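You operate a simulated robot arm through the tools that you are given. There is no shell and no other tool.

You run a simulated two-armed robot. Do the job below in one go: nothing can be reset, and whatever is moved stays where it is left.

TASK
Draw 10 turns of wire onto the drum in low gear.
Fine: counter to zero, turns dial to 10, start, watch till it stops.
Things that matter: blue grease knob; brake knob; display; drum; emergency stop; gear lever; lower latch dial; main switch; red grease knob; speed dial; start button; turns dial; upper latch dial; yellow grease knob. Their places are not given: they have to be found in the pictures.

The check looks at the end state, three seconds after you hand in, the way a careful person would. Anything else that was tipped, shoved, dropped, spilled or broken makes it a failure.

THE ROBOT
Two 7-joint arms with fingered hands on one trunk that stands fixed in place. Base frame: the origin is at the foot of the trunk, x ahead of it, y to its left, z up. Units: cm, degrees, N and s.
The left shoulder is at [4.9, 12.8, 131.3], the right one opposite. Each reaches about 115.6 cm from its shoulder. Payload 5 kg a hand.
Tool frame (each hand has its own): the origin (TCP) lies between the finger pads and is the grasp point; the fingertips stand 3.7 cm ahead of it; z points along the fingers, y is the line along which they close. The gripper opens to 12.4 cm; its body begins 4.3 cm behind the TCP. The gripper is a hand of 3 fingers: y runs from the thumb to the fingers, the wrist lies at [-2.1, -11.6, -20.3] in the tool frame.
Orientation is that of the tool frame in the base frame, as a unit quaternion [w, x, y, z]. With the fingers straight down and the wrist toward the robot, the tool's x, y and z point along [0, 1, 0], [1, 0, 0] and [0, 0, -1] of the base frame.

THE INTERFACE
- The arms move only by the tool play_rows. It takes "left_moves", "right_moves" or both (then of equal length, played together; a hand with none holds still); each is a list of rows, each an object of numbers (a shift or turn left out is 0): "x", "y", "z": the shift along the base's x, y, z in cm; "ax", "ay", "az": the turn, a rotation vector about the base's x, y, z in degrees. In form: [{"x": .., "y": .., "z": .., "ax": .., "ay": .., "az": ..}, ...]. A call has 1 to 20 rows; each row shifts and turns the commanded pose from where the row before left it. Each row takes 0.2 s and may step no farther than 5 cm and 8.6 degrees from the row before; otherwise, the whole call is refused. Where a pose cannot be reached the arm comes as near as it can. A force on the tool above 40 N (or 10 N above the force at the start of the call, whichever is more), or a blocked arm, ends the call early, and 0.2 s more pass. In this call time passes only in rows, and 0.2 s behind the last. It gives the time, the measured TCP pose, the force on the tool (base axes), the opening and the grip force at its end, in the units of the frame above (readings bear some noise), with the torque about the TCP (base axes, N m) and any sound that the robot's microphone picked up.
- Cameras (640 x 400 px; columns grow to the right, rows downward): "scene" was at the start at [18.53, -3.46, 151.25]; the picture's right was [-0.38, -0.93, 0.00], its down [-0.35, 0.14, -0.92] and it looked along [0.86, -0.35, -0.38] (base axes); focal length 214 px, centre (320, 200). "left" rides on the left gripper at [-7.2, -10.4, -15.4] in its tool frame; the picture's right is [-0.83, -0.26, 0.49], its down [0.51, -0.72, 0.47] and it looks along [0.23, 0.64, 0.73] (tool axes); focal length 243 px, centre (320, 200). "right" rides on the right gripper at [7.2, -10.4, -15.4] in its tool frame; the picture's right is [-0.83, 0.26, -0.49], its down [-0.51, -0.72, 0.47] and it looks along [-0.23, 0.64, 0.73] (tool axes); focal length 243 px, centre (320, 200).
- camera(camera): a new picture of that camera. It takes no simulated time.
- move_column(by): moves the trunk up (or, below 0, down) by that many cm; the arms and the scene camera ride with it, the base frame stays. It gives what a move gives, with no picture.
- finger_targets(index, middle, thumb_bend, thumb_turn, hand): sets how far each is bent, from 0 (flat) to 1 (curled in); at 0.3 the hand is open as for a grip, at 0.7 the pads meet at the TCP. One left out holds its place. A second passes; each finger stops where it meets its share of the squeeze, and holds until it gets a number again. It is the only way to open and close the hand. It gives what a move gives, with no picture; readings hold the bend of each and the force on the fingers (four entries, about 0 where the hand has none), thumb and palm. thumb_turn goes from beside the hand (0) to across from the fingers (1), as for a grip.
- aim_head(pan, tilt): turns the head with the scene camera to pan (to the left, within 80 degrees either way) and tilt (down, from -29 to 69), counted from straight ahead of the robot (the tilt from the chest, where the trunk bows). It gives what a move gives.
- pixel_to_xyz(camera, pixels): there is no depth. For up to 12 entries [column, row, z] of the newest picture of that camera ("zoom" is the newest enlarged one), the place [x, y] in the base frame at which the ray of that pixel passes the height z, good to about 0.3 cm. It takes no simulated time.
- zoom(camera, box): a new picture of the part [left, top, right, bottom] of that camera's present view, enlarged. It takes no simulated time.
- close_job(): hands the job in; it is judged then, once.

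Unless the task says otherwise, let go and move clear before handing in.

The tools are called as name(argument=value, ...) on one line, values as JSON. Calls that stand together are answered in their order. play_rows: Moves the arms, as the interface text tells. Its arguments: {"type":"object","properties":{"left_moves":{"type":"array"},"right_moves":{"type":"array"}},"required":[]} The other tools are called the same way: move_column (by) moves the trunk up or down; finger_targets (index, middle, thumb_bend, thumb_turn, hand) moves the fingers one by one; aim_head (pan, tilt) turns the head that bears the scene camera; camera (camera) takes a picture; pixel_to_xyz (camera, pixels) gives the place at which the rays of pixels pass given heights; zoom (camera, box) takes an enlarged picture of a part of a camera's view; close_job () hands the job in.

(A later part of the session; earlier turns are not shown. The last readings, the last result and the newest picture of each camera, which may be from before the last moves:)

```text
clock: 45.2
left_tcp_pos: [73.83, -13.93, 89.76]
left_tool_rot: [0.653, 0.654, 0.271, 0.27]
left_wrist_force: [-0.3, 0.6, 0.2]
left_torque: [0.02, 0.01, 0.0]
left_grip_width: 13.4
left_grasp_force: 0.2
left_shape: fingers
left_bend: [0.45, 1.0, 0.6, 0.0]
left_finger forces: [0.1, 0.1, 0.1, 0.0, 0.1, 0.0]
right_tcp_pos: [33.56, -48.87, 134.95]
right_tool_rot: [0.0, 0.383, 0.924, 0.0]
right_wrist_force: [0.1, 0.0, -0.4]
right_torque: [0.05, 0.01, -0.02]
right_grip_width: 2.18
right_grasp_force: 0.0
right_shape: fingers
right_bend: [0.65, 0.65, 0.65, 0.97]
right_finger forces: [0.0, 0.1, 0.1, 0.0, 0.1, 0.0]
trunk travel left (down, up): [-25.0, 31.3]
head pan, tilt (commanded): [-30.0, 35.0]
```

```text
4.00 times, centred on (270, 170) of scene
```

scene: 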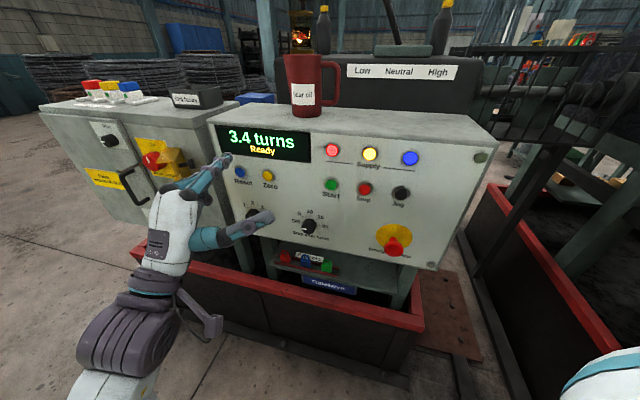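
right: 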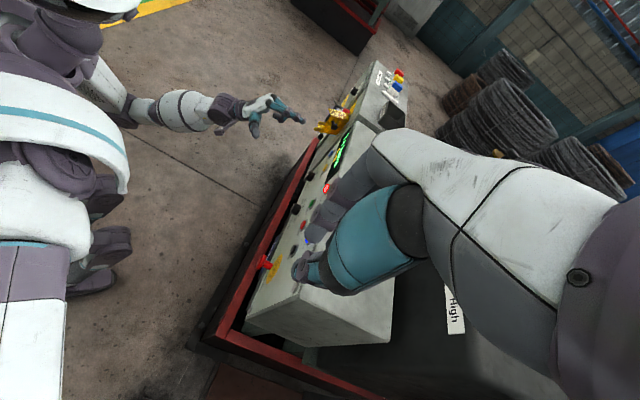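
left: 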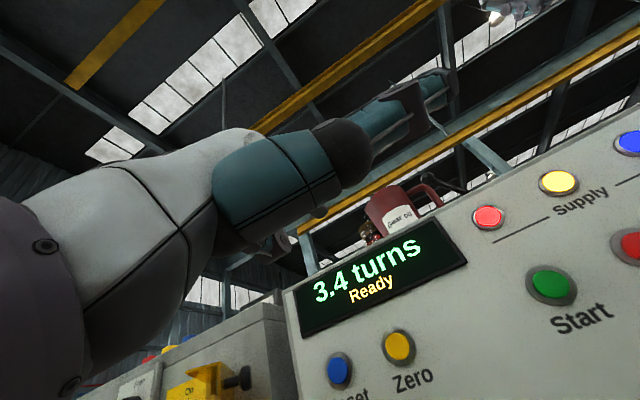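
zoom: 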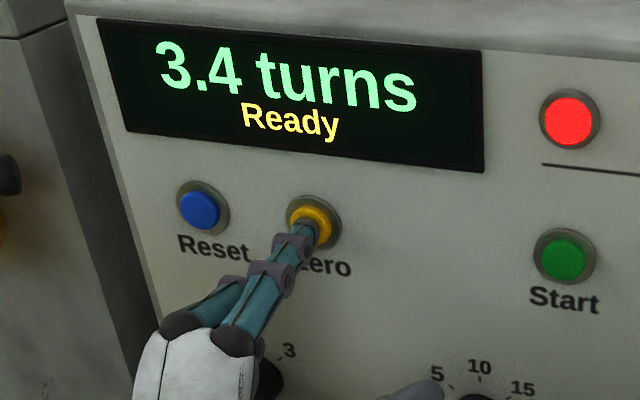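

The fingertip is right over the yellow Zero button with no contact force yet. I'll press in with small steps.

play_rows(left_moves=[{"x": 0.35, "y": -0.35}, {"x": 0.35, "y": -0.35}])

zoom(camera="scene", box=[190, 120, 350, 220])

```text
clock: 45.8
left_tcp_pos: [74.35, -14.39, 89.9]
left_tool_rot: [0.654, 0.653, 0.27, 0.27]
left_wrist_force: [-12.0, 13.1, -3.1]
left_torque: [-0.54, -0.6, -0.26]
left_grip_width: 13.36
left_grasp_force: 8.9
left_shape: fingers
left_bend: [0.45, 1.0, 0.6, 0.0]
left_finger forces: [17.3, 0.1, 0.1, 0.1, 0.0, 0.0]
right_tcp_pos: [33.39, -48.68, 135.0]
right_tool_rot: [0.001, 0.383, 0.924, -0.001]
right_wrist_force: [0.6, -0.4, 0.3]
right_torque: [-0.04, 0.01, 0.01]
right_grip_width: 2.17
right_grasp_force: 0.0
right_shape: fingers
right_bend: [0.65, 0.65, 0.65, 0.97]
right_finger forces: [0.1, 0.0, 0.0, 0.0, 0.0, 0.0]
trunk travel left (down, up): [-25.0, 31.3]
head pan, tilt (commanded): [-30.0, 35.0]
heard: click
```

```text
4.00 times, centred on (270, 170) of scene
```

zoom: 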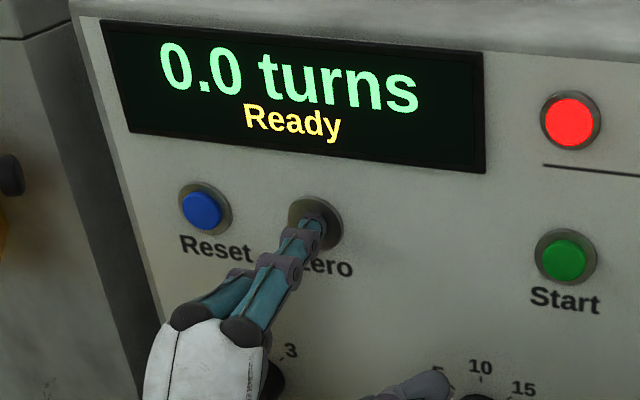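

The click was heard and the counter reads 0.0. I'll back straight off the button.

play_rows(left_moves=[{"x": -1, "y": 1}, {"x": -2, "y": 2}, {"x": -2, "y": 2}, {"x": -3, "y": 3}, {"x": -3, "y": 3}])

zoom(camera="scene", box=[225, 180, 385, 300])

zoom(camera="right", box=[240, 130, 360, 280])

camera(camera="left")

```text
clock: 47.0
left_tcp_pos: [63.39, -3.29, 89.87]
left_tool_rot: [0.653, 0.654, 0.27, 0.27]
left_wrist_force: [-0.5, -0.1, -0.1]
left_torque: [-0.01, -0.03, 0.0]
left_grip_width: 13.41
left_grasp_force: 0.0
left_shape: fingers
left_bend: [0.45, 1.0, 0.6, 0.0]
left_finger forces: [0.0, 0.0, 0.0, 0.0, 0.0, 0.1]
right_tcp_pos: [33.33, -48.87, 134.97]
right_tool_rot: [0.0, 0.382, 0.924, 0.0]
right_wrist_force: [0.0, 1.1, -0.1]
right_torque: [-0.01, -0.01, 0.01]
right_grip_width: 2.19
right_grasp_force: 0.0
right_shape: fingers
right_bend: [0.65, 0.65, 0.65, 0.97]
right_finger forces: [0.1, 0.0, 0.0, 0.1, 0.0, 0.0]
trunk travel left (down, up): [-25.0, 31.3]
head pan, tilt (commanded): [-30.0, 35.0]
```

```text
3.33 times, centred on (305, 240) of scene
```

zoom: 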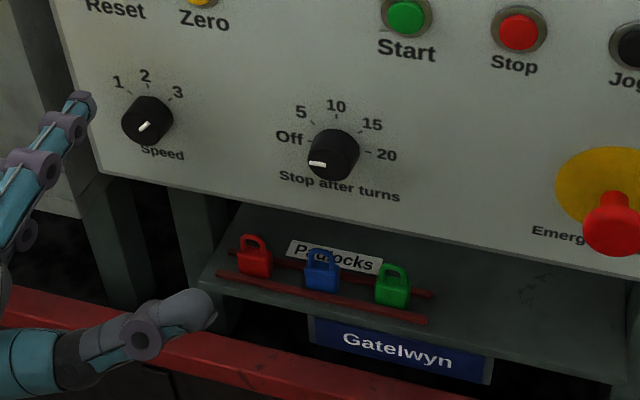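

```text
2.67 times, centred on (300, 205) of right
```

zoom: 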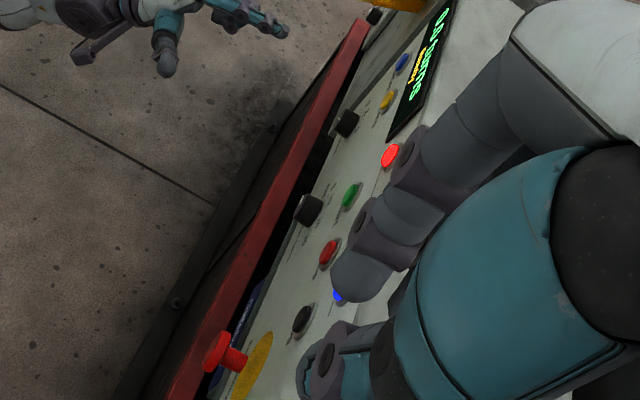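

```text
taken
```

left: 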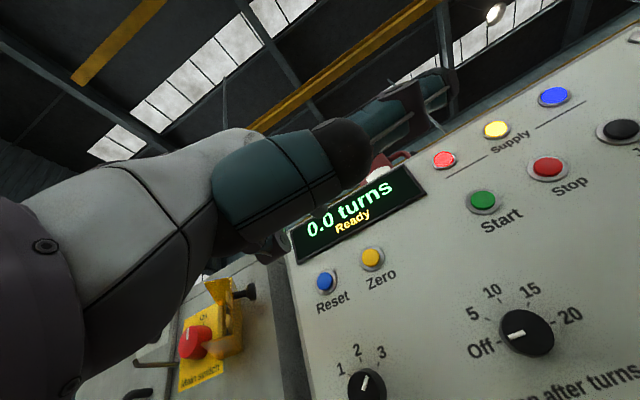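

The left camera shows the turns dial clearly at (527,335) with its mark toward Off. I'll triangulate the dial's cap and the padlock tops.

pixel_to_xyz(camera="left", pixels=[[527, 335, 78], [527, 335, 84]])

pixel_to_xyz(camera="scene", pixels=[[308.6, 228, 78], [308.6, 228, 84], [305.5, 255, 70], [305.5, 255, 60], [283, 252, 70], [283, 252, 60]])

pixel_to_xyz(camera="right", pixels=[[293.5, 207.5, 78], [293.5, 207.5, 84]])

zoom(camera="left", box=[440, 250, 640, 400])

```text
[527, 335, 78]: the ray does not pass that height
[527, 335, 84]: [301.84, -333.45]
```

```text
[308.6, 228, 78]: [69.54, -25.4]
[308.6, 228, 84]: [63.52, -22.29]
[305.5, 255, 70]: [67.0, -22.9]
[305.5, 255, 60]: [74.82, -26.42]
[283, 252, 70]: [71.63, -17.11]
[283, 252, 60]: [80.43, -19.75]
```

```text
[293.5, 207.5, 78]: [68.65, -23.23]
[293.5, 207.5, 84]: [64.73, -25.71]
```

```text
2.67 times, centred on (540, 325) of left
```

zoom: 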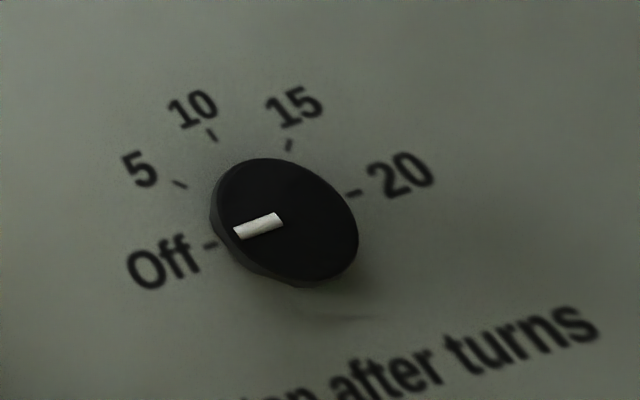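

The zoom shows the mark pointing at Off. The dial cap centre comes out at about (67.1,-24.0,80.2), with the padlock tops about 12 cm below. I'll move the left hand in front of the dial at a standoff and check the rim of the red tray for clearance.

play_rows(left_moves=[{"x": -1.3, "y": -3, "z": -2.4}, {"x": -1.3, "y": -3, "z": -2.4}, {"x": -1.3, "y": -3, "z": -2.4}, {"x": -1.2, "y": -3, "z": -2.5}])

finger_targets(hand="left", index=0.3, middle=0.3, thumb_bend=0.3, thumb_turn=1.0)

camera(camera="scene")

camera(camera="right")

camera(camera="left")

```text
clock: 48.0
left_tcp_pos: [63.28, -8.64, 81.51]
left_tool_rot: [0.657, 0.657, 0.266, 0.257]
left_wrist_force: [0.2, -0.1, -0.6]
left_torque: [-0.03, 0.01, 0.01]
left_grip_width: 13.42
left_grasp_force: 0.1
left_shape: fingers
left_bend: [0.45, 1.0, 0.6, 0.0]
left_finger forces: [0.0, 0.0, 0.0, 0.0, 0.0, 0.0]
left hand out of reach, approached as far as the arm can: row 2, 3, 4
right_tcp_pos: [33.57, -48.86, 134.97]
right_tool_rot: [0.0, 0.383, 0.924, -0.001]
right_wrist_force: [0.1, -0.2, 0.7]
right_torque: [0.0, 0.01, -0.01]
right_grip_width: 2.17
right_grasp_force: 0.0
right_shape: fingers
right_bend: [0.65, 0.65, 0.65, 0.97]
right_finger forces: [0.0, 0.0, 0.0, 0.0, 0.0, 0.0]
trunk travel left (down, up): [-25.0, 31.3]
head pan, tilt (commanded): [-30.0, 35.0]
```

```text
clock: 49.0
left_tcp_pos: [63.29, -8.67, 81.59]
left_tool_rot: [0.657, 0.657, 0.266, 0.256]
left_wrist_force: [-0.5, 0.8, -0.2]
left_torque: [-0.01, -0.01, 0.01]
left_grip_width: 12.84
left_grasp_force: 0.1
left_shape: fingers
left_bend: [0.3, 0.3, 0.3, 0.97]
left_finger forces: [0.0, 0.0, 0.0, 0.0, 0.1, 0.0]
right_tcp_pos: [33.47, -48.83, 134.95]
right_tool_rot: [0.0, 0.383, 0.924, -0.001]
right_wrist_force: [-0.6, 0.3, 0.4]
right_torque: [0.0, 0.0, 0.04]
right_grip_width: 2.18
right_grasp_force: 0.1
right_shape: fingers
right_bend: [0.65, 0.65, 0.65, 0.97]
right_finger forces: [0.1, 0.1, 0.1, 0.0, 0.1, 0.0]
trunk travel left (down, up): [-25.0, 31.3]
head pan, tilt (commanded): [-30.0, 35.0]
```

```text
taken
```

scene: 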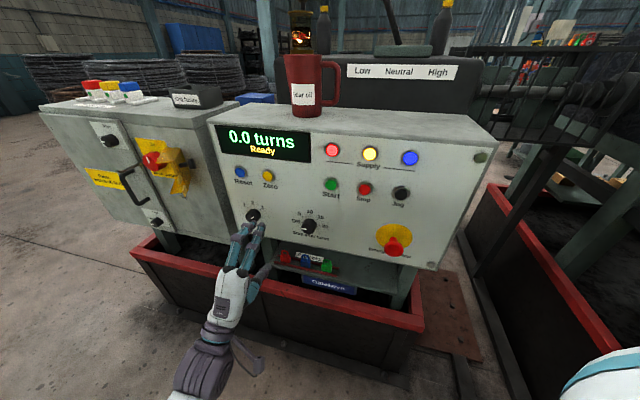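

```text
taken
```

right: 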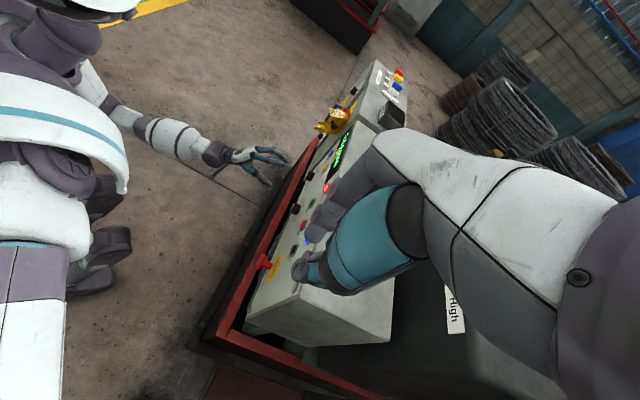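

```text
taken
```

left: 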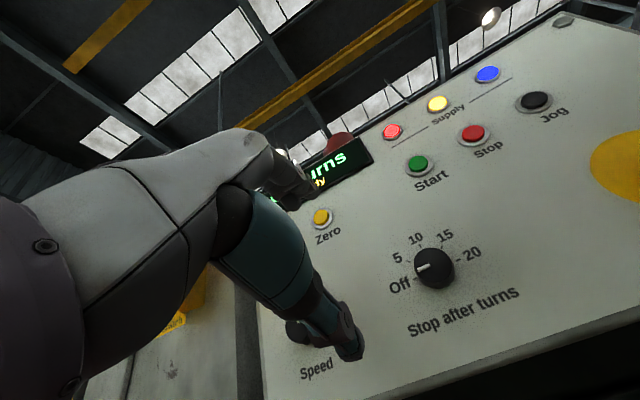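

The left arm can't reach lower at this trunk height; it stopped at z 81.5, y -8.6. I'll go back up to the earlier reachable pose and check the red tray rim height before lowering the trunk further.

play_rows(left_moves=[{"x": 0.5, "y": 2, "z": 4}, {"x": 0.5, "y": 2, "z": 4}, {"x": 1, "y": 2, "z": 4}, {"x": 1, "y": 2, "z": 4}, {"x": 1, "y": 2, "z": 4}])

pixel_to_xyz(camera="scene", pixels=[[425, 323, 40], [425, 323, 60], [133, 248, 40], [133, 248, 60]])

pixel_to_xyz(camera="right", pixels=[[218, 331, 40], [218, 331, 60], [316, 138, 40], [316, 138, 60]])

```text
clock: 50.2
left_tcp_pos: [67.22, 1.18, 101.64]
left_tool_rot: [0.653, 0.654, 0.271, 0.27]
left_wrist_force: [0.1, -0.7, -0.2]
left_torque: [0.0, -0.04, 0.01]
left_grip_width: 12.85
left_grasp_force: 0.1
left_shape: fingers
left_bend: [0.3, 0.3, 0.3, 0.97]
left_finger forces: [0.0, 0.0, 0.1, 0.1, 0.0, 0.0]
right_tcp_pos: [33.53, -48.87, 134.95]
right_tool_rot: [0.0, 0.383, 0.924, 0.0]
right_wrist_force: [-0.5, 0.1, -0.1]
right_torque: [0.0, -0.03, 0.01]
right_grip_width: 2.19
right_grasp_force: 0.2
right_shape: fingers
right_bend: [0.65, 0.65, 0.65, 0.97]
right_finger forces: [0.0, 0.0, 0.0, 0.1, 0.0, 0.0]
trunk travel left (down, up): [-25.0, 31.3]
head pan, tilt (commanded): [-30.0, 35.0]
```

```text
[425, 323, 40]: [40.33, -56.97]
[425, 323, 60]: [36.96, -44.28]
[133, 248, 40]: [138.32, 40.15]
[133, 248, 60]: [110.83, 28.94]
```

```text
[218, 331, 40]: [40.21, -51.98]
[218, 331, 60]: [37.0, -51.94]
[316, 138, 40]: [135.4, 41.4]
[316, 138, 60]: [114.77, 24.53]
```

The tray rim is only at z≈48 and almost under the panel face, so it isn't in the way. Before lowering the trunk I'll check the right elbow's clearance to the drum.

aim_head(pan=-80, tilt=25)

camera(camera="scene")

```text
clock: 51.4
left_tcp_pos: [67.24, 1.16, 101.53]
left_tool_rot: [0.652, 0.654, 0.271, 0.27]
left_wrist_force: [-0.7, -0.1, -0.1]
left_torque: [0.03, 0.0, -0.02]
left_grip_width: 12.83
left_grasp_force: 0.0
left_shape: fingers
left_bend: [0.3, 0.3, 0.3, 0.97]
left_finger forces: [0.1, 0.0, 0.0, 0.0, 0.1, 0.0]
right_tcp_pos: [33.61, -48.94, 134.96]
right_tool_rot: [0.0, 0.382, 0.924, 0.0]
right_wrist_force: [0.7, 0.3, -0.7]
right_torque: [0.02, -0.01, 0.01]
right_grip_width: 2.16
right_grasp_force: 0.0
right_shape: fingers
right_bend: [0.65, 0.65, 0.65, 0.97]
right_finger forces: [0.0, 0.0, 0.0, 0.1, 0.0, 0.0]
trunk travel left (down, up): [-25.0, 31.3]
head pan, tilt (commanded): [-80.0, 25.0]
```

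```text
taken
```

scene: 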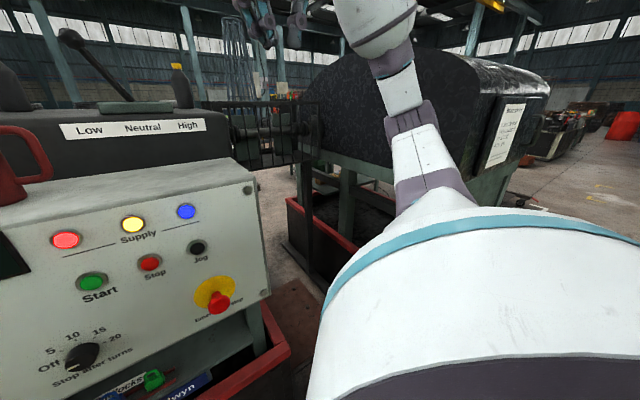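

The drum guard is about 90 cm to the robot's right, with the elbow well inside that. It's safe to lower the trunk another 20 cm.

move_column(by=-20)

aim_head(pan=-28, tilt=20)

camera(camera="scene")

camera(camera="right")

```text
clock: 53.6
left_tcp_pos: [67.28, 1.18, 81.67]
left_tool_rot: [0.652, 0.654, 0.271, 0.271]
left_wrist_force: [-0.4, -0.2, 1.0]
left_torque: [0.02, -0.04, 0.0]
left_grip_width: 12.87
left_grasp_force: 0.1
left_shape: fingers
left_bend: [0.3, 0.3, 0.3, 0.97]
left_finger forces: [0.0, 0.0, 0.0, 0.0, 0.0, 0.0]
right_tcp_pos: [33.4, -48.84, 115.02]
right_tool_rot: [0.0, 0.383, 0.924, 0.0]
right_wrist_force: [-0.5, -0.1, -0.1]
right_torque: [-0.02, 0.01, -0.03]
right_grip_width: 2.17
right_grasp_force: 0.0
right_shape: fingers
right_bend: [0.65, 0.65, 0.65, 0.97]
right_finger forces: [0.0, 0.0, 0.1, 0.1, 0.0, 0.0]
trunk travel left (down, up): [-5.0, 51.3]
head pan, tilt (commanded): [-80.0, 25.0]
```

```text
clock: 54.8
left_tcp_pos: [67.32, 1.13, 81.5]
left_tool_rot: [0.653, 0.653, 0.271, 0.271]
left_wrist_force: [-0.5, -0.3, 0.1]
left_torque: [0.0, 0.03, 0.02]
left_grip_width: 12.84
left_grasp_force: 0.1
left_shape: fingers
left_bend: [0.3, 0.3, 0.3, 0.97]
left_finger forces: [0.0, 0.0, 0.1, 0.0, 0.0, 0.1]
right_tcp_pos: [33.54, -48.85, 114.77]
right_tool_rot: [0.0, 0.383, 0.924, 0.0]
right_wrist_force: [-0.7, 0.2, -0.4]
right_torque: [-0.04, -0.02, 0.01]
right_grip_width: 2.16
right_grasp_force: 0.1
right_shape: fingers
right_bend: [0.65, 0.65, 0.65, 0.97]
right_finger forces: [0.0, 0.0, 0.0, 0.0, 0.0, 0.0]
trunk travel left (down, up): [-5.0, 51.3]
head pan, tilt (commanded): [-28.0, 20.0]
```

```text
taken
```

scene: 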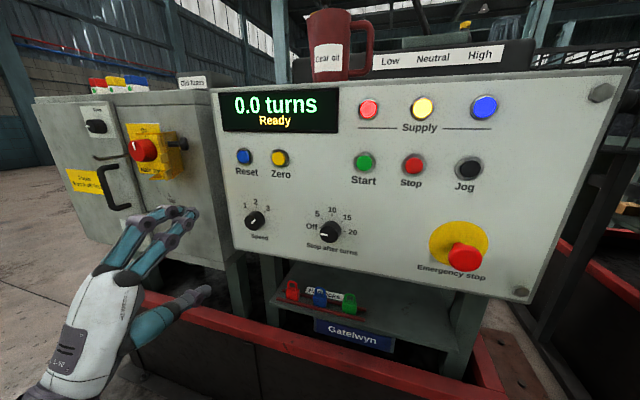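

```text
taken
```

right: 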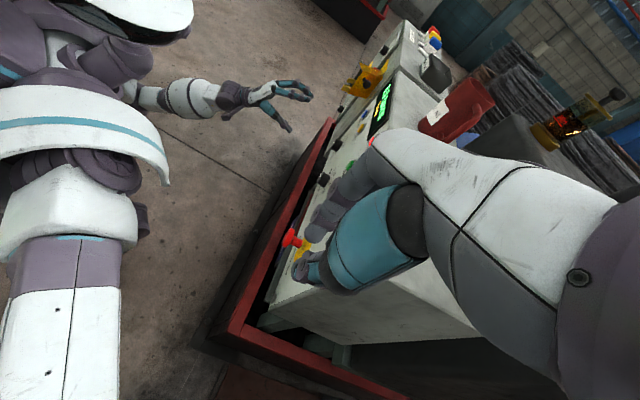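

The scene view now faces the panel squarely. I'll move the left hand sideways to a standoff in front of the turns dial.

play_rows(left_moves=[{"x": -1.8, "y": -3.3, "z": -0.3}, {"x": -1.8, "y": -3.3, "z": -0.3}, {"x": -1.8, "y": -3.3, "z": -0.3}, {"x": -1.8, "y": -3.3, "z": -0.3}, {"x": -1.8, "y": -3.2, "z": -0.2}])

camera(camera="scene")

camera(camera="left")

```text
clock: 56.0
left_tcp_pos: [62.39, -8.79, 81.31]
left_tool_rot: [0.654, 0.659, 0.265, 0.261]
left_wrist_force: [0.1, 0.2, -0.5]
left_torque: [-0.02, 0.0, -0.01]
left_grip_width: 12.85
left_grasp_force: 0.1
left_shape: fingers
left_bend: [0.3, 0.3, 0.3, 0.98]
left_finger forces: [0.0, 0.0, 0.0, 0.0, 0.0, 0.0]
left hand out of reach, approached as far as the arm can: row 3, 4, 5
right_tcp_pos: [33.56, -48.81, 115.02]
right_tool_rot: [0.0, 0.384, 0.923, 0.0]
right_wrist_force: [0.0, -0.5, 0.1]
right_torque: [-0.03, 0.0, -0.06]
right_grip_width: 2.18
right_grasp_force: 0.1
right_shape: fingers
right_bend: [0.65, 0.65, 0.65, 0.97]
right_finger forces: [0.0, 0.0, 0.0, 0.0, 0.0, 0.0]
trunk travel left (down, up): [-5.0, 51.3]
head pan, tilt (commanded): [-28.0, 20.0]
```

```text
taken
```

scene: 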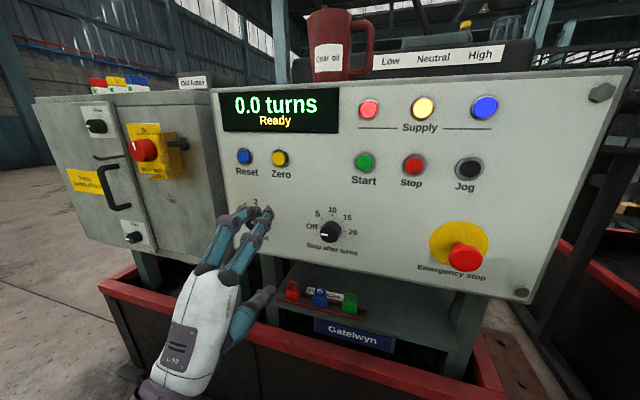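

```text
taken
```

left: 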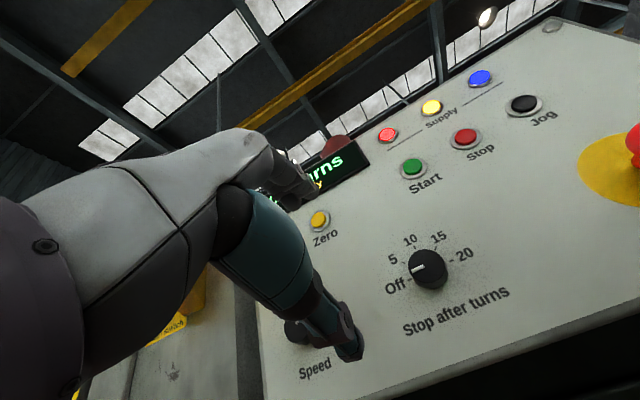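

The arm is again limited at (62.4,-8.8). Closer to the panel it had more reach, so I'll go in toward the panel first, at a safe height between the rows, then slide right.

play_rows(left_moves=[{"x": 1.5, "y": -1.7, "z": 1.6}, {"x": 1.5, "y": -1.7, "z": 1.6}, {"x": 1.5, "y": -1.7, "z": 1.6}, {"x": -1, "y": -1}, {"x": -1, "y": -1}, {"x": -1, "y": -1}])

camera(camera="scene")

camera(camera="right")

```text
clock: 57.4
left_tcp_pos: [66.89, -11.62, 87.1]
left_tool_rot: [0.654, 0.656, 0.268, 0.267]
left_wrist_force: [-0.4, 1.0, -0.7]
left_torque: [0.0, -0.02, 0.04]
left_grip_width: 12.84
left_grasp_force: 0.1
left_shape: fingers
left_bend: [0.3, 0.3, 0.3, 0.98]
left_finger forces: [0.1, 0.0, 0.0, 0.0, 0.1, 0.0]
left hand out of reach, approached as far as the arm can: row 1, 2, 3, 4, 5, 6
right_tcp_pos: [33.4, -48.8, 114.97]
right_tool_rot: [0.0, 0.383, 0.924, 0.0]
right_wrist_force: [-0.2, -0.3, 0.9]
right_torque: [-0.03, 0.02, -0.02]
right_grip_width: 2.18
right_grasp_force: 0.1
right_shape: fingers
right_bend: [0.65, 0.65, 0.65, 0.97]
right_finger forces: [0.1, 0.0, 0.0, 0.0, 0.0, 0.0]
trunk travel left (down, up): [-5.0, 51.3]
head pan, tilt (commanded): [-28.0, 20.0]
```

```text
taken
```

scene: 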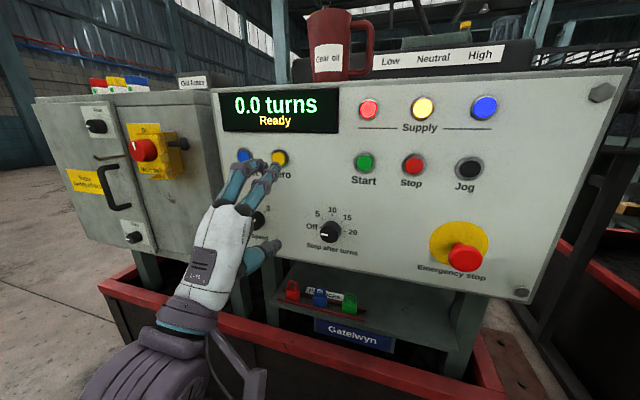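

```text
taken
```

right: 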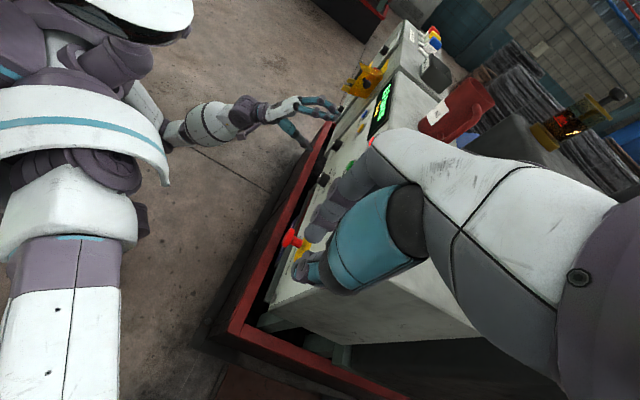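

Reach to the right is limited in this roll. If I roll the hand clockwise, the wrist swings to the left and that should help. I'll test rolling in place, with the fingertips 8 cm clear of the panel.

play_rows(left_moves=[{"ax": 5.66, "ay": -5.66}, {"ax": 5.66, "ay": -5.66}, {"ax": 5.66, "ay": -5.66}, {"ax": 5.66, "ay": -5.66}, {"ax": 5.66, "ay": -5.66}, {"ax": 5.66, "ay": -5.66}, {"ax": 5.66, "ay": -5.66}, {"ax": 5.66, "ay": -5.66}])

camera(camera="scene")

camera(camera="right")

```text
clock: 59.2
left_tcp_pos: [68.18, -7.89, 93.06]
left_tool_rot: [0.41, 0.702, -0.118, 0.57]
left_wrist_force: [-0.7, 0.2, -0.2]
left_torque: [-0.04, 0.03, 0.04]
left_grip_width: 12.86
left_grasp_force: 0.0
left_shape: fingers
left_bend: [0.3, 0.3, 0.3, 0.98]
left_finger forces: [0.0, 0.0, 0.0, 0.0, 0.0, 0.0]
left hand out of reach, approached as far as the arm can: row 2, 3, 4, 5, 6, 7, 8
right_tcp_pos: [33.32, -48.95, 114.96]
right_tool_rot: [0.0, 0.383, 0.924, 0.0]
right_wrist_force: [-0.3, 0.3, 0.2]
right_torque: [0.02, -0.04, -0.02]
right_grip_width: 2.15
right_grasp_force: 0.1
right_shape: fingers
right_bend: [0.65, 0.65, 0.65, 0.97]
right_finger forces: [0.1, 0.0, 0.0, 0.1, 0.0, 0.0]
trunk travel left (down, up): [-5.0, 51.3]
head pan, tilt (commanded): [-28.0, 20.0]
```

```text
taken
```

scene: 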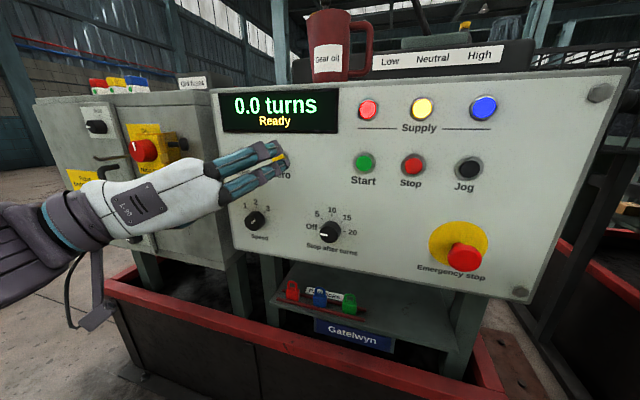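

```text
taken
```

right: 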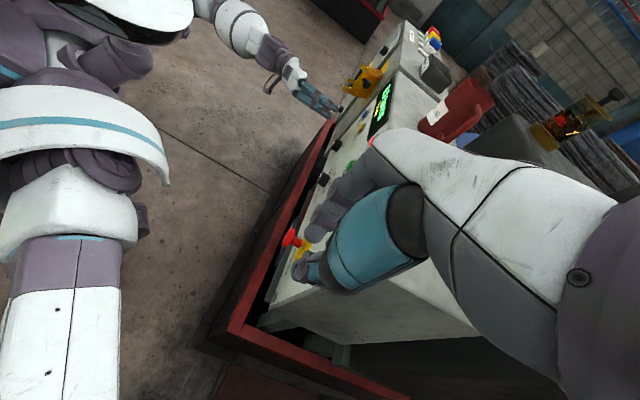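

The hand rolled 64° and the elbow swung out left, a better configuration. Now I'll try moving to the dial standoff in this roll.

play_rows(left_moves=[{"x": -1.5, "y": -2.8, "z": -3.2}, {"x": -1.5, "y": -2.8, "z": -3.2}, {"x": -1.5, "y": -2.9, "z": -3.2}, {"x": -1.4, "y": -2.9, "z": -3.2}])

camera(camera="scene")

camera(camera="left")

```text
clock: 60.2
left_tcp_pos: [63.0, -14.26, 94.24]
left_tool_rot: [0.406, 0.708, -0.121, 0.565]
left_wrist_force: [-0.3, -0.7, 1.0]
left_torque: [-0.04, 0.03, 0.02]
left_grip_width: 12.86
left_grasp_force: 0.0
left_shape: fingers
left_bend: [0.3, 0.3, 0.3, 0.98]
left_finger forces: [0.0, 0.0, 0.1, 0.0, 0.0, 0.0]
left hand out of reach, approached as far as the arm can: row 1, 2, 3, 4
right_tcp_pos: [33.47, -48.89, 114.95]
right_tool_rot: [0.0, 0.382, 0.924, 0.001]
right_wrist_force: [0.7, -1.0, -0.2]
right_torque: [0.01, 0.0, 0.02]
right_grip_width: 2.17
right_grasp_force: 0.1
right_shape: fingers
right_bend: [0.65, 0.65, 0.65, 0.97]
right_finger forces: [0.0, 0.0, 0.1, 0.0, 0.0, 0.0]
trunk travel left (down, up): [-5.0, 51.3]
head pan, tilt (commanded): [-28.0, 20.0]
```

```text
taken
```

scene: 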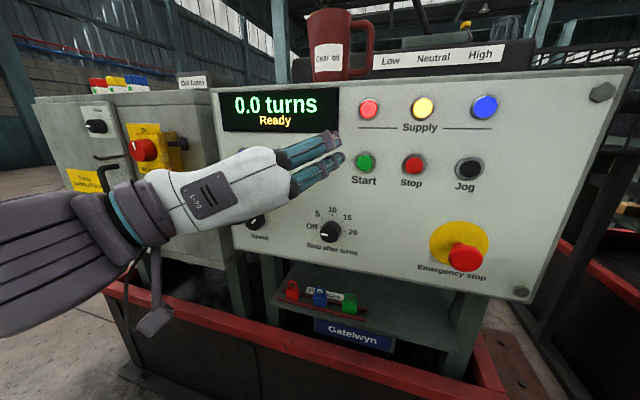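

```text
taken
```

left: 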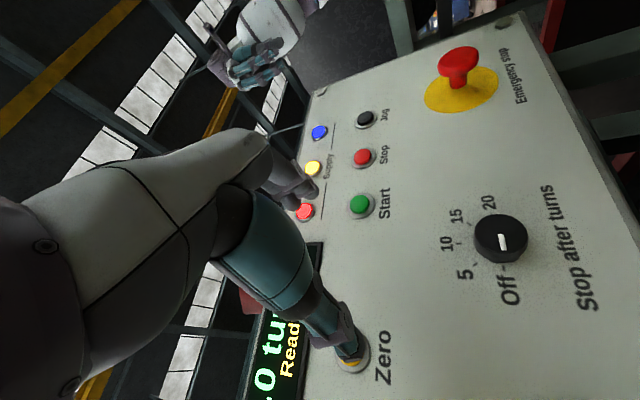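

The hand moved right but won't go lower at this trunk height. I'll unroll it, then raise the trunk so the arm can reach down to the dial more naturally from above.

play_rows(left_moves=[{"x": 0.2, "y": 1.3, "z": 1, "ax": -5.66, "ay": 5.66}, {"x": 0.2, "y": 1.3, "z": 1, "ax": -5.66, "ay": 5.66}, {"x": 0.2, "y": 1.3, "z": 1, "ax": -5.66, "ay": 5.66}, {"x": 0.2, "y": 1.3, "z": 1, "ax": -5.66, "ay": 5.66}, {"x": 0.2, "y": 1.3, "z": 1, "ax": -5.66, "ay": 5.66}, {"x": 0.2, "y": 1.3, "z": 1, "ax": -5.66, "ay": 5.66}, {"x": 0.2, "y": 1.3, "z": 1, "ax": -5.66, "ay": 5.66}, {"x": 0.2, "y": 1.3, "z": 1, "ax": -5.66, "ay": 5.66}])

camera(camera="scene")

```text
clock: 62.0
left_tcp_pos: [64.57, -4.07, 102.39]
left_tool_rot: [0.653, 0.654, 0.272, 0.269]
left_wrist_force: [-0.1, 0.2, 0.0]
left_torque: [0.0, 0.03, 0.02]
left_grip_width: 12.86
left_grasp_force: 0.1
left_shape: fingers
left_bend: [0.3, 0.3, 0.3, 0.98]
left_finger forces: [0.0, 0.0, 0.0, 0.1, 0.0, 0.1]
right_tcp_pos: [33.42, -48.89, 114.98]
right_tool_rot: [0.0, 0.383, 0.924, 0.001]
right_wrist_force: [-0.2, 0.8, 0.0]
right_torque: [0.02, 0.01, -0.04]
right_grip_width: 2.16
right_grasp_force: 0.0
right_shape: fingers
right_bend: [0.65, 0.65, 0.65, 0.97]
right_finger forces: [0.0, 0.0, 0.0, 0.0, 0.1, 0.0]
trunk travel left (down, up): [-5.0, 51.3]
head pan, tilt (commanded): [-28.0, 20.0]
```

```text
taken
```

scene: 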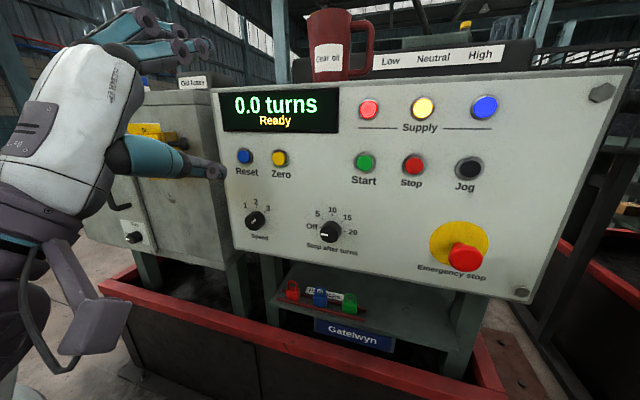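

The hand is unrolled at (64.6,-4,102). I'll raise the trunk 40 cm and then bring the hand down in front of the dial.

move_column(by=40)

play_rows(left_moves=[{"x": -0.5, "y": -1.6, "z": -4}, {"x": -0.5, "y": -1.6, "z": -4}, {"x": -0.5, "y": -1.6, "z": -4}, {"x": -0.5, "y": -1.6, "z": -4}, {"x": -0.5, "y": -1.6, "z": -4}, {"x": -0.5, "y": -1.6, "z": -4}, {"x": -0.5, "y": -1.6, "z": -4}])

aim_head(pan=-28, tilt=38)

camera(camera="scene")

```text
clock: 65.8
left_tcp_pos: [64.54, -3.97, 142.32]
left_tool_rot: [0.653, 0.653, 0.272, 0.271]
left_wrist_force: [-0.4, 0.0, 0.1]
left_torque: [0.02, 0.03, -0.01]
left_grip_width: 12.85
left_grasp_force: 0.1
left_shape: fingers
left_bend: [0.3, 0.3, 0.3, 0.98]
left_finger forces: [0.0, 0.1, 0.0, 0.0, 0.1, 0.0]
right_tcp_pos: [33.44, -48.73, 154.94]
right_tool_rot: [0.0, 0.383, 0.924, 0.0]
right_wrist_force: [0.7, -0.1, -0.2]
right_torque: [0.0, 0.03, -0.01]
right_grip_width: 2.17
right_grasp_force: 0.1
right_shape: fingers
right_bend: [0.65, 0.65, 0.65, 0.97]
right_finger forces: [0.0, 0.0, 0.0, 0.1, 0.0, 0.0]
trunk travel left (down, up): [-45.0, 11.3]
head pan, tilt (commanded): [-28.0, 20.0]
```

```text
clock: 67.4
left_tcp_pos: [62.66, -12.73, 115.0]
left_tool_rot: [0.655, 0.656, 0.267, 0.264]
left_wrist_force: [0.4, 0.3, -0.2]
left_torque: [-0.02, -0.01, 0.01]
left_grip_width: 12.85
left_grasp_force: 0.0
left_shape: fingers
left_bend: [0.3, 0.3, 0.3, 0.98]
left_finger forces: [0.0, 0.0, 0.0, 0.0, 0.0, 0.0]
left hand out of reach, approached as far as the arm can: row 6, 7
right_tcp_pos: [33.5, -48.66, 154.94]
right_tool_rot: [0.0, 0.383, 0.924, 0.001]
right_wrist_force: [-0.5, 0.1, 0.7]
right_torque: [-0.01, -0.03, 0.02]
right_grip_width: 2.16
right_grasp_force: 0.1
right_shape: fingers
right_bend: [0.65, 0.65, 0.65, 0.97]
right_finger forces: [0.0, 0.0, 0.0, 0.0, 0.0, 0.0]
trunk travel left (down, up): [-45.0, 11.3]
head pan, tilt (commanded): [-28.0, 20.0]
```

```text
clock: 68.2
left_tcp_pos: [62.68, -12.8, 115.09]
left_tool_rot: [0.655, 0.656, 0.267, 0.263]
left_wrist_force: [-0.4, -0.2, -0.4]
left_torque: [-0.03, 0.0, 0.02]
left_grip_width: 12.85
left_grasp_force: 0.1
left_shape: fingers
left_bend: [0.3, 0.3, 0.3, 0.98]
left_finger forces: [0.0, 0.1, 0.0, 0.0, 0.0, 0.1]
right_tcp_pos: [33.45, -48.93, 154.97]
right_tool_rot: [0.0, 0.383, 0.924, 0.0]
right_wrist_force: [1.0, 0.5, -0.3]
right_torque: [-0.04, 0.0, 0.03]
right_grip_width: 2.19
right_grasp_force: 0.0
right_shape: fingers
right_bend: [0.65, 0.65, 0.65, 0.97]
right_finger forces: [0.1, 0.0, 0.0, 0.1, 0.0, 0.0]
trunk travel left (down, up): [-45.0, 11.3]
head pan, tilt (commanded): [-28.0, 38.0]
```

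```text
taken
```

scene: 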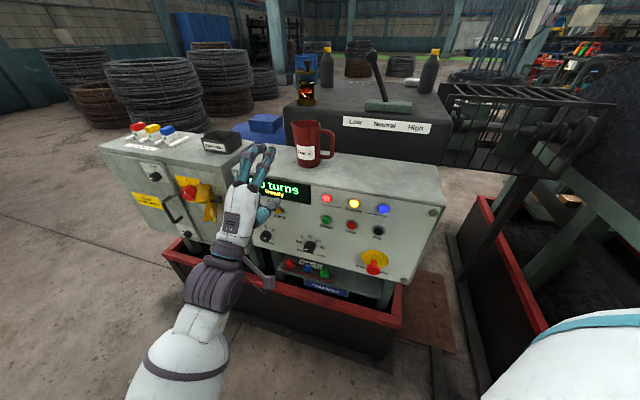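

The left arm's reach is limited near y≈-13 in this orientation too, so the right arm is better placed for the dial and Start. I'll withdraw the left arm to the left first.

play_rows(left_moves=[{"x": -1, "y": 4, "z": 1.5}, {"x": -1, "y": 4, "z": 1.5}, {"x": -1, "y": 4, "z": 1.5}, {"x": -1, "y": 4, "z": 1.5}, {"x": -1, "y": 4, "z": 1.5}, {"x": -1, "y": 4, "z": 1.5}, {"x": -1, "y": 4, "z": 1.5}])

finger_targets(hand="right", index=0.3, middle=0.3, thumb_bend=0.3, thumb_turn=1.0)

camera(camera="left")

camera(camera="scene")

```text
clock: 69.8
left_tcp_pos: [55.75, 15.24, 125.59]
left_tool_rot: [0.653, 0.653, 0.271, 0.27]
left_wrist_force: [-0.5, 1.3, 0.6]
left_torque: [0.03, -0.01, 0.01]
left_grip_width: 12.87
left_grasp_force: 0.0
left_shape: fingers
left_bend: [0.3, 0.3, 0.3, 0.98]
left_finger forces: [0.1, 0.1, 0.1, 0.0, 0.0, 0.1]
right_tcp_pos: [33.34, -48.69, 155.08]
right_tool_rot: [0.001, 0.383, 0.924, 0.0]
right_wrist_force: [-0.5, 0.2, 0.5]
right_torque: [-0.03, -0.01, 0.01]
right_grip_width: 2.14
right_grasp_force: 0.0
right_shape: fingers
right_bend: [0.65, 0.65, 0.65, 0.97]
right_finger forces: [0.0, 0.0, 0.0, 0.1, 0.0, 0.0]
trunk travel left (down, up): [-45.0, 11.3]
head pan, tilt (commanded): [-28.0, 38.0]
```

```text
clock: 70.8
left_tcp_pos: [55.82, 15.25, 125.43]
left_tool_rot: [0.653, 0.654, 0.27, 0.27]
left_wrist_force: [0.1, 0.3, -0.5]
left_torque: [-0.01, -0.02, 0.0]
left_grip_width: 12.84
left_grasp_force: 0.0
left_shape: fingers
left_bend: [0.3, 0.3, 0.3, 0.98]
left_finger forces: [0.0, 0.0, 0.1, 0.1, 0.0, 0.0]
right_tcp_pos: [33.6, -48.88, 154.92]
right_tool_rot: [0.0, 0.383, 0.924, 0.0]
right_wrist_force: [-0.7, -0.6, -0.1]
right_torque: [-0.02, -0.01, 0.0]
right_grip_width: 12.84
right_grasp_force: 0.0
right_shape: fingers
right_bend: [0.3, 0.3, 0.3, 0.98]
right_finger forces: [0.0, 0.0, 0.0, 0.0, 0.0, 0.0]
trunk travel left (down, up): [-45.0, 11.3]
head pan, tilt (commanded): [-28.0, 38.0]
```

```text
taken
```

left: 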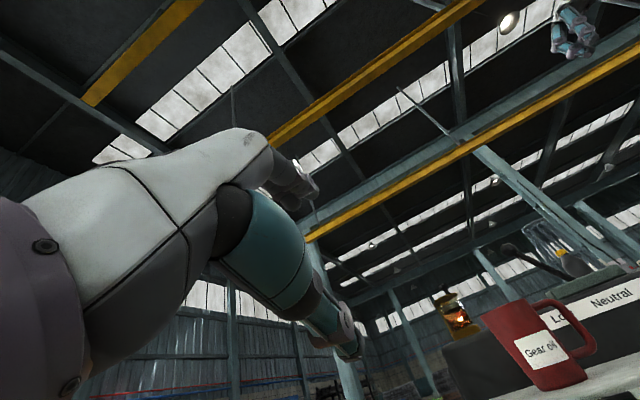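

```text
taken
```

scene: 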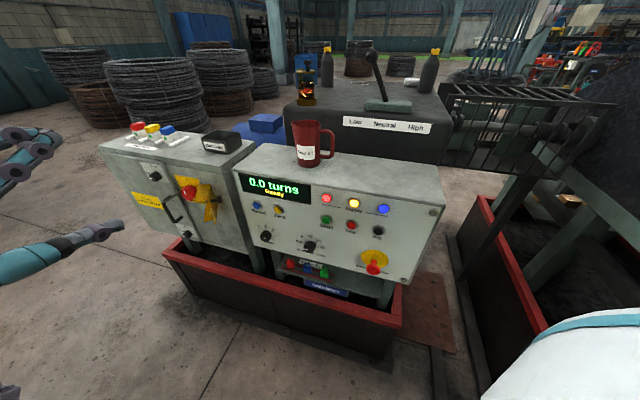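

The left arm is clear now. The right hand's current orientation only needs a 90° pitch to face the panel with its fingers to the panel's left. I'll try that while moving it in front of the panel.

play_rows(right_moves=[{"x": 1.3, "y": 2.4, "z": -2.7, "ax": -5.78, "ay": -5.78}, {"x": 1.3, "y": 2.4, "z": -2.7, "ax": -5.78, "ay": -5.78}, {"x": 1.3, "y": 2.4, "z": -2.7, "ax": -5.78, "ay": -5.78}, {"x": 1.3, "y": 2.4, "z": -2.7, "ax": -5.78, "ay": -5.78}, {"x": 1.3, "y": 2.4, "z": -2.7, "ax": -5.78, "ay": -5.78}, {"x": 1.3, "y": 2.4, "z": -2.7, "ax": -5.78, "ay": -5.78}])

camera(camera="scene")

camera(camera="right")

```text
clock: 72.2
left_tcp_pos: [55.69, 15.17, 125.54]
left_tool_rot: [0.653, 0.654, 0.271, 0.269]
left_wrist_force: [-0.1, 0.8, 0.7]
left_torque: [0.02, -0.01, -0.01]
left_grip_width: 12.87
left_grasp_force: 0.1
left_shape: fingers
left_bend: [0.3, 0.3, 0.3, 0.98]
left_finger forces: [0.0, 0.0, 0.0, 0.0, 0.0, 0.1]
right_tcp_pos: [41.79, -34.49, 139.6]
right_tool_rot: [0.384, 0.347, 0.84, -0.159]
right_wrist_force: [-0.1, 0.0, -0.2]
right_torque: [0.01, 0.01, 0.01]
right_grip_width: 12.89
right_grasp_force: 0.0
right_shape: fingers
right_bend: [0.3, 0.3, 0.3, 0.97]
right_finger forces: [0.1, 0.1, 0.0, 0.0, 0.1, 0.0]
right hand out of reach, approached as far as the arm can: row 6
trunk travel left (down, up): [-45.0, 11.3]
head pan, tilt (commanded): [-28.0, 38.0]
```

```text
taken
```

scene: 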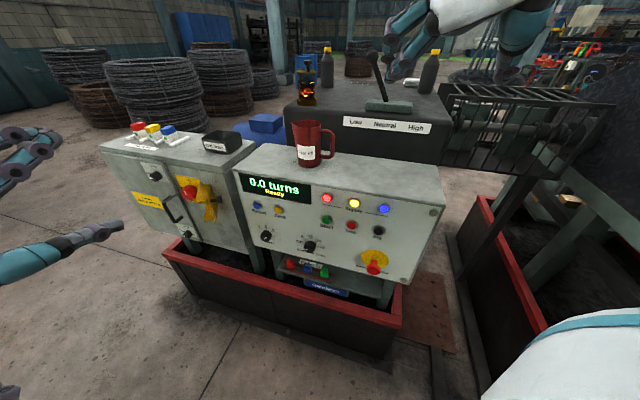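

```text
taken
```

right: 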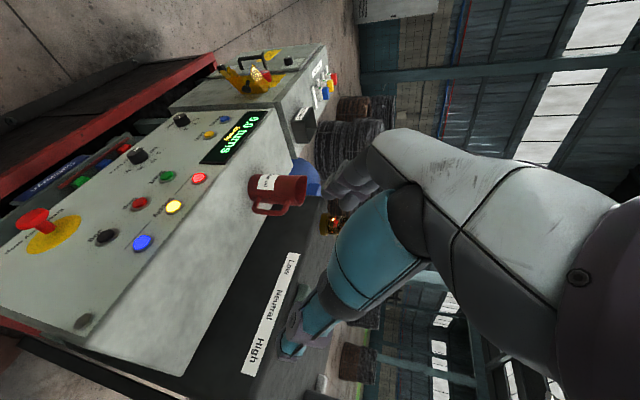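

The right camera has a fine view of the panel, but the wrist came too close to the shoulder (row 6). I'll level the fingers down again while moving forward, then descend in front of the panel and pitch up low down, where the geometry is roomier.

play_rows(right_moves=[{"x": 2.2, "y": 1.5, "z": -3, "ax": 5.78, "ay": 5.78}, {"x": 2.2, "y": 1.5, "z": -4, "ax": 5.78, "ay": 5.78}, {"x": 2.2, "y": 1.5, "z": -4, "ax": 5.78, "ay": 5.78}, {"x": 2.2, "y": 1.5, "z": -4, "ax": 5.78, "ay": 5.78}, {"x": 2.2, "y": 1.5, "z": -4, "ax": 5.78, "ay": 5.78}, {"x": 2.2, "y": 1.5, "z": -4, "ax": 5.78, "ay": 5.78}])

camera(camera="scene")

camera(camera="right")

```text
clock: 73.6
left_tcp_pos: [56.08, 15.11, 125.3]
left_tool_rot: [0.652, 0.655, 0.272, 0.269]
left_wrist_force: [-0.2, 1.0, -0.6]
left_torque: [-0.01, 0.0, -0.01]
left_grip_width: 12.86
left_grasp_force: 0.0
left_shape: fingers
left_bend: [0.3, 0.3, 0.3, 0.98]
left_finger forces: [0.0, 0.0, 0.0, 0.0, 0.1, 0.0]
right_tcp_pos: [55.24, -25.87, 116.09]
right_tool_rot: [-0.001, 0.382, 0.924, -0.001]
right_wrist_force: [0.6, 0.0, 0.4]
right_torque: [0.04, 0.06, 0.03]
right_grip_width: 12.87
right_grasp_force: 0.1
right_shape: fingers
right_bend: [0.3, 0.3, 0.3, 0.97]
right_finger forces: [0.1, 0.0, 0.0, 0.0, 0.1, 0.0]
trunk travel left (down, up): [-45.0, 11.3]
head pan, tilt (commanded): [-28.0, 38.0]
```

```text
taken
```

scene: 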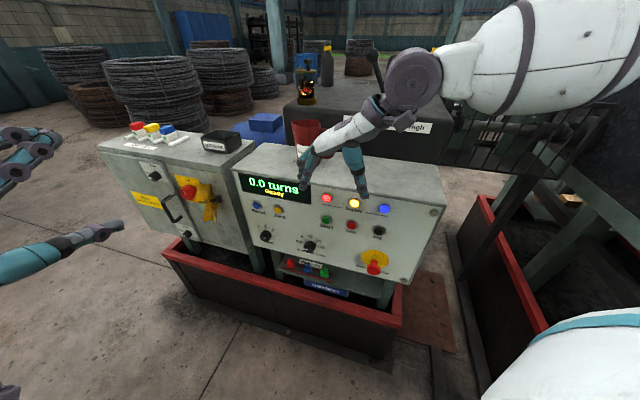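

```text
taken
```

right: 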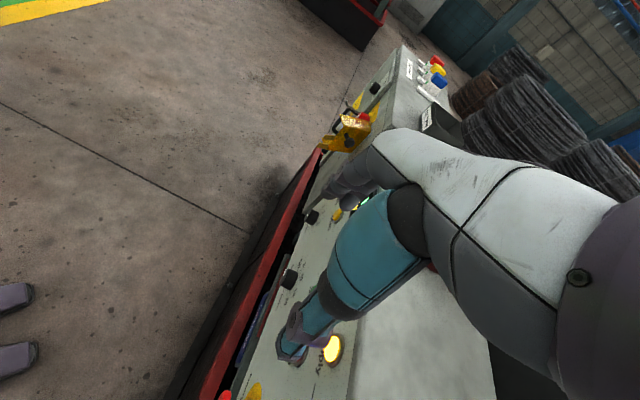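

The right hand points down in front of the panel at (55,-26,116). I'll descend vertically, slightly further from the panel.

play_rows(right_moves=[{"x": -0.5, "y": 0.6, "z": -4.4}, {"x": -0.5, "y": 0.6, "z": -4.4}, {"x": -0.5, "y": 0.6, "z": -4.4}, {"x": -0.5, "y": 0.6, "z": -4.4}, {"x": -0.5, "y": 0.6, "z": -4.4}, {"x": -0.5, "y": 0.6, "z": -4.4}, {"x": -0.5, "y": 0.6, "z": -4.4}])

camera(camera="scene")

```text
clock: 75.2
left_tcp_pos: [55.86, 15.0, 125.42]
left_tool_rot: [0.652, 0.654, 0.271, 0.27]
left_wrist_force: [0.9, -0.8, 0.5]
left_torque: [-0.02, 0.0, 0.0]
left_grip_width: 12.87
left_grasp_force: 0.1
left_shape: fingers
left_bend: [0.3, 0.3, 0.3, 0.98]
left_finger forces: [0.0, 0.0, 0.0, 0.0, 0.1, 0.1]
right_tcp_pos: [51.46, -21.44, 85.61]
right_tool_rot: [-0.001, 0.382, 0.924, 0.0]
right_wrist_force: [0.5, 0.4, -0.2]
right_torque: [0.04, 0.02, 0.02]
right_grip_width: 12.84
right_grasp_force: 0.0
right_shape: fingers
right_bend: [0.3, 0.3, 0.3, 0.97]
right_finger forces: [0.1, 0.0, 0.0, 0.0, 0.0, 0.1]
trunk travel left (down, up): [-45.0, 11.3]
head pan, tilt (commanded): [-28.0, 38.0]
```

```text
taken
```

scene: 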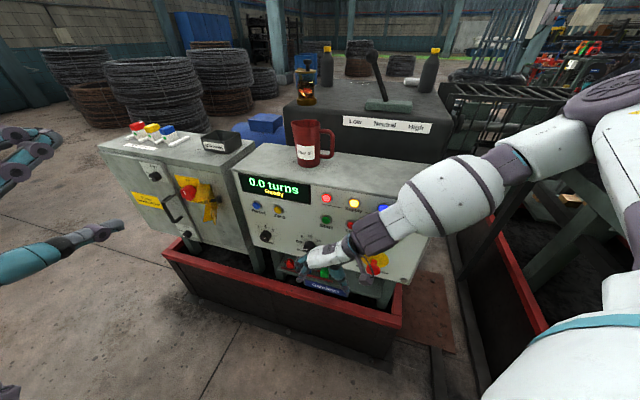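

The right arm reaches low comfortably with its elbow out to the right. I'll now pitch the hand up to face the panel about its own TCP.

play_rows(right_moves=[{"ax": -5.78, "ay": -5.78}, {"ax": -5.78, "ay": -5.78}, {"ax": -5.78, "ay": -5.78}, {"ax": -5.78, "ay": -5.78}, {"ax": -5.78, "ay": -5.78}, {"ax": -5.78, "ay": -5.78}])

camera(camera="scene")

camera(camera="right")

```text
clock: 76.6
left_tcp_pos: [55.91, 15.1, 125.41]
left_tool_rot: [0.653, 0.654, 0.271, 0.27]
left_wrist_force: [0.0, 0.6, 0.3]
left_torque: [0.01, 0.01, 0.03]
left_grip_width: 12.85
left_grasp_force: 0.1
left_shape: fingers
left_bend: [0.3, 0.3, 0.3, 0.98]
left_finger forces: [0.0, 0.0, 0.0, 0.0, 0.1, 0.0]
right_tcp_pos: [51.5, -21.49, 85.74]
right_tool_rot: [0.384, 0.348, 0.84, -0.159]
right_wrist_force: [-0.5, 0.1, 0.8]
right_torque: [-0.01, 0.01, 0.0]
right_grip_width: 12.86
right_grasp_force: 0.0
right_shape: fingers
right_bend: [0.3, 0.3, 0.3, 0.97]
right_finger forces: [0.0, 0.0, 0.1, 0.1, 0.1, 0.0]
trunk travel left (down, up): [-45.0, 11.3]
head pan, tilt (commanded): [-28.0, 38.0]
```

```text
taken
```

scene: 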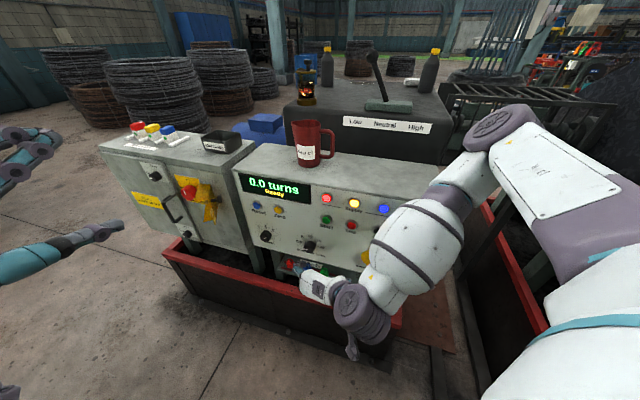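

```text
taken
```

right: 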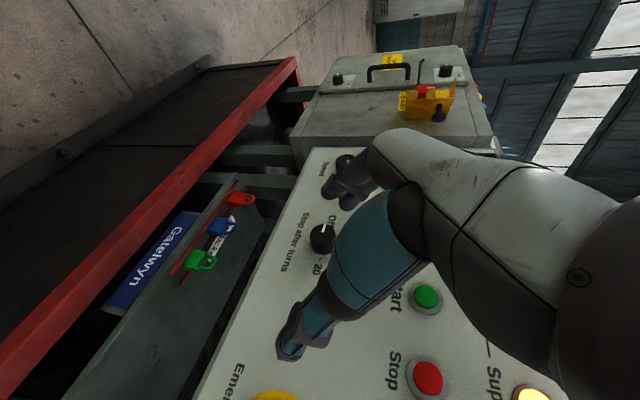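

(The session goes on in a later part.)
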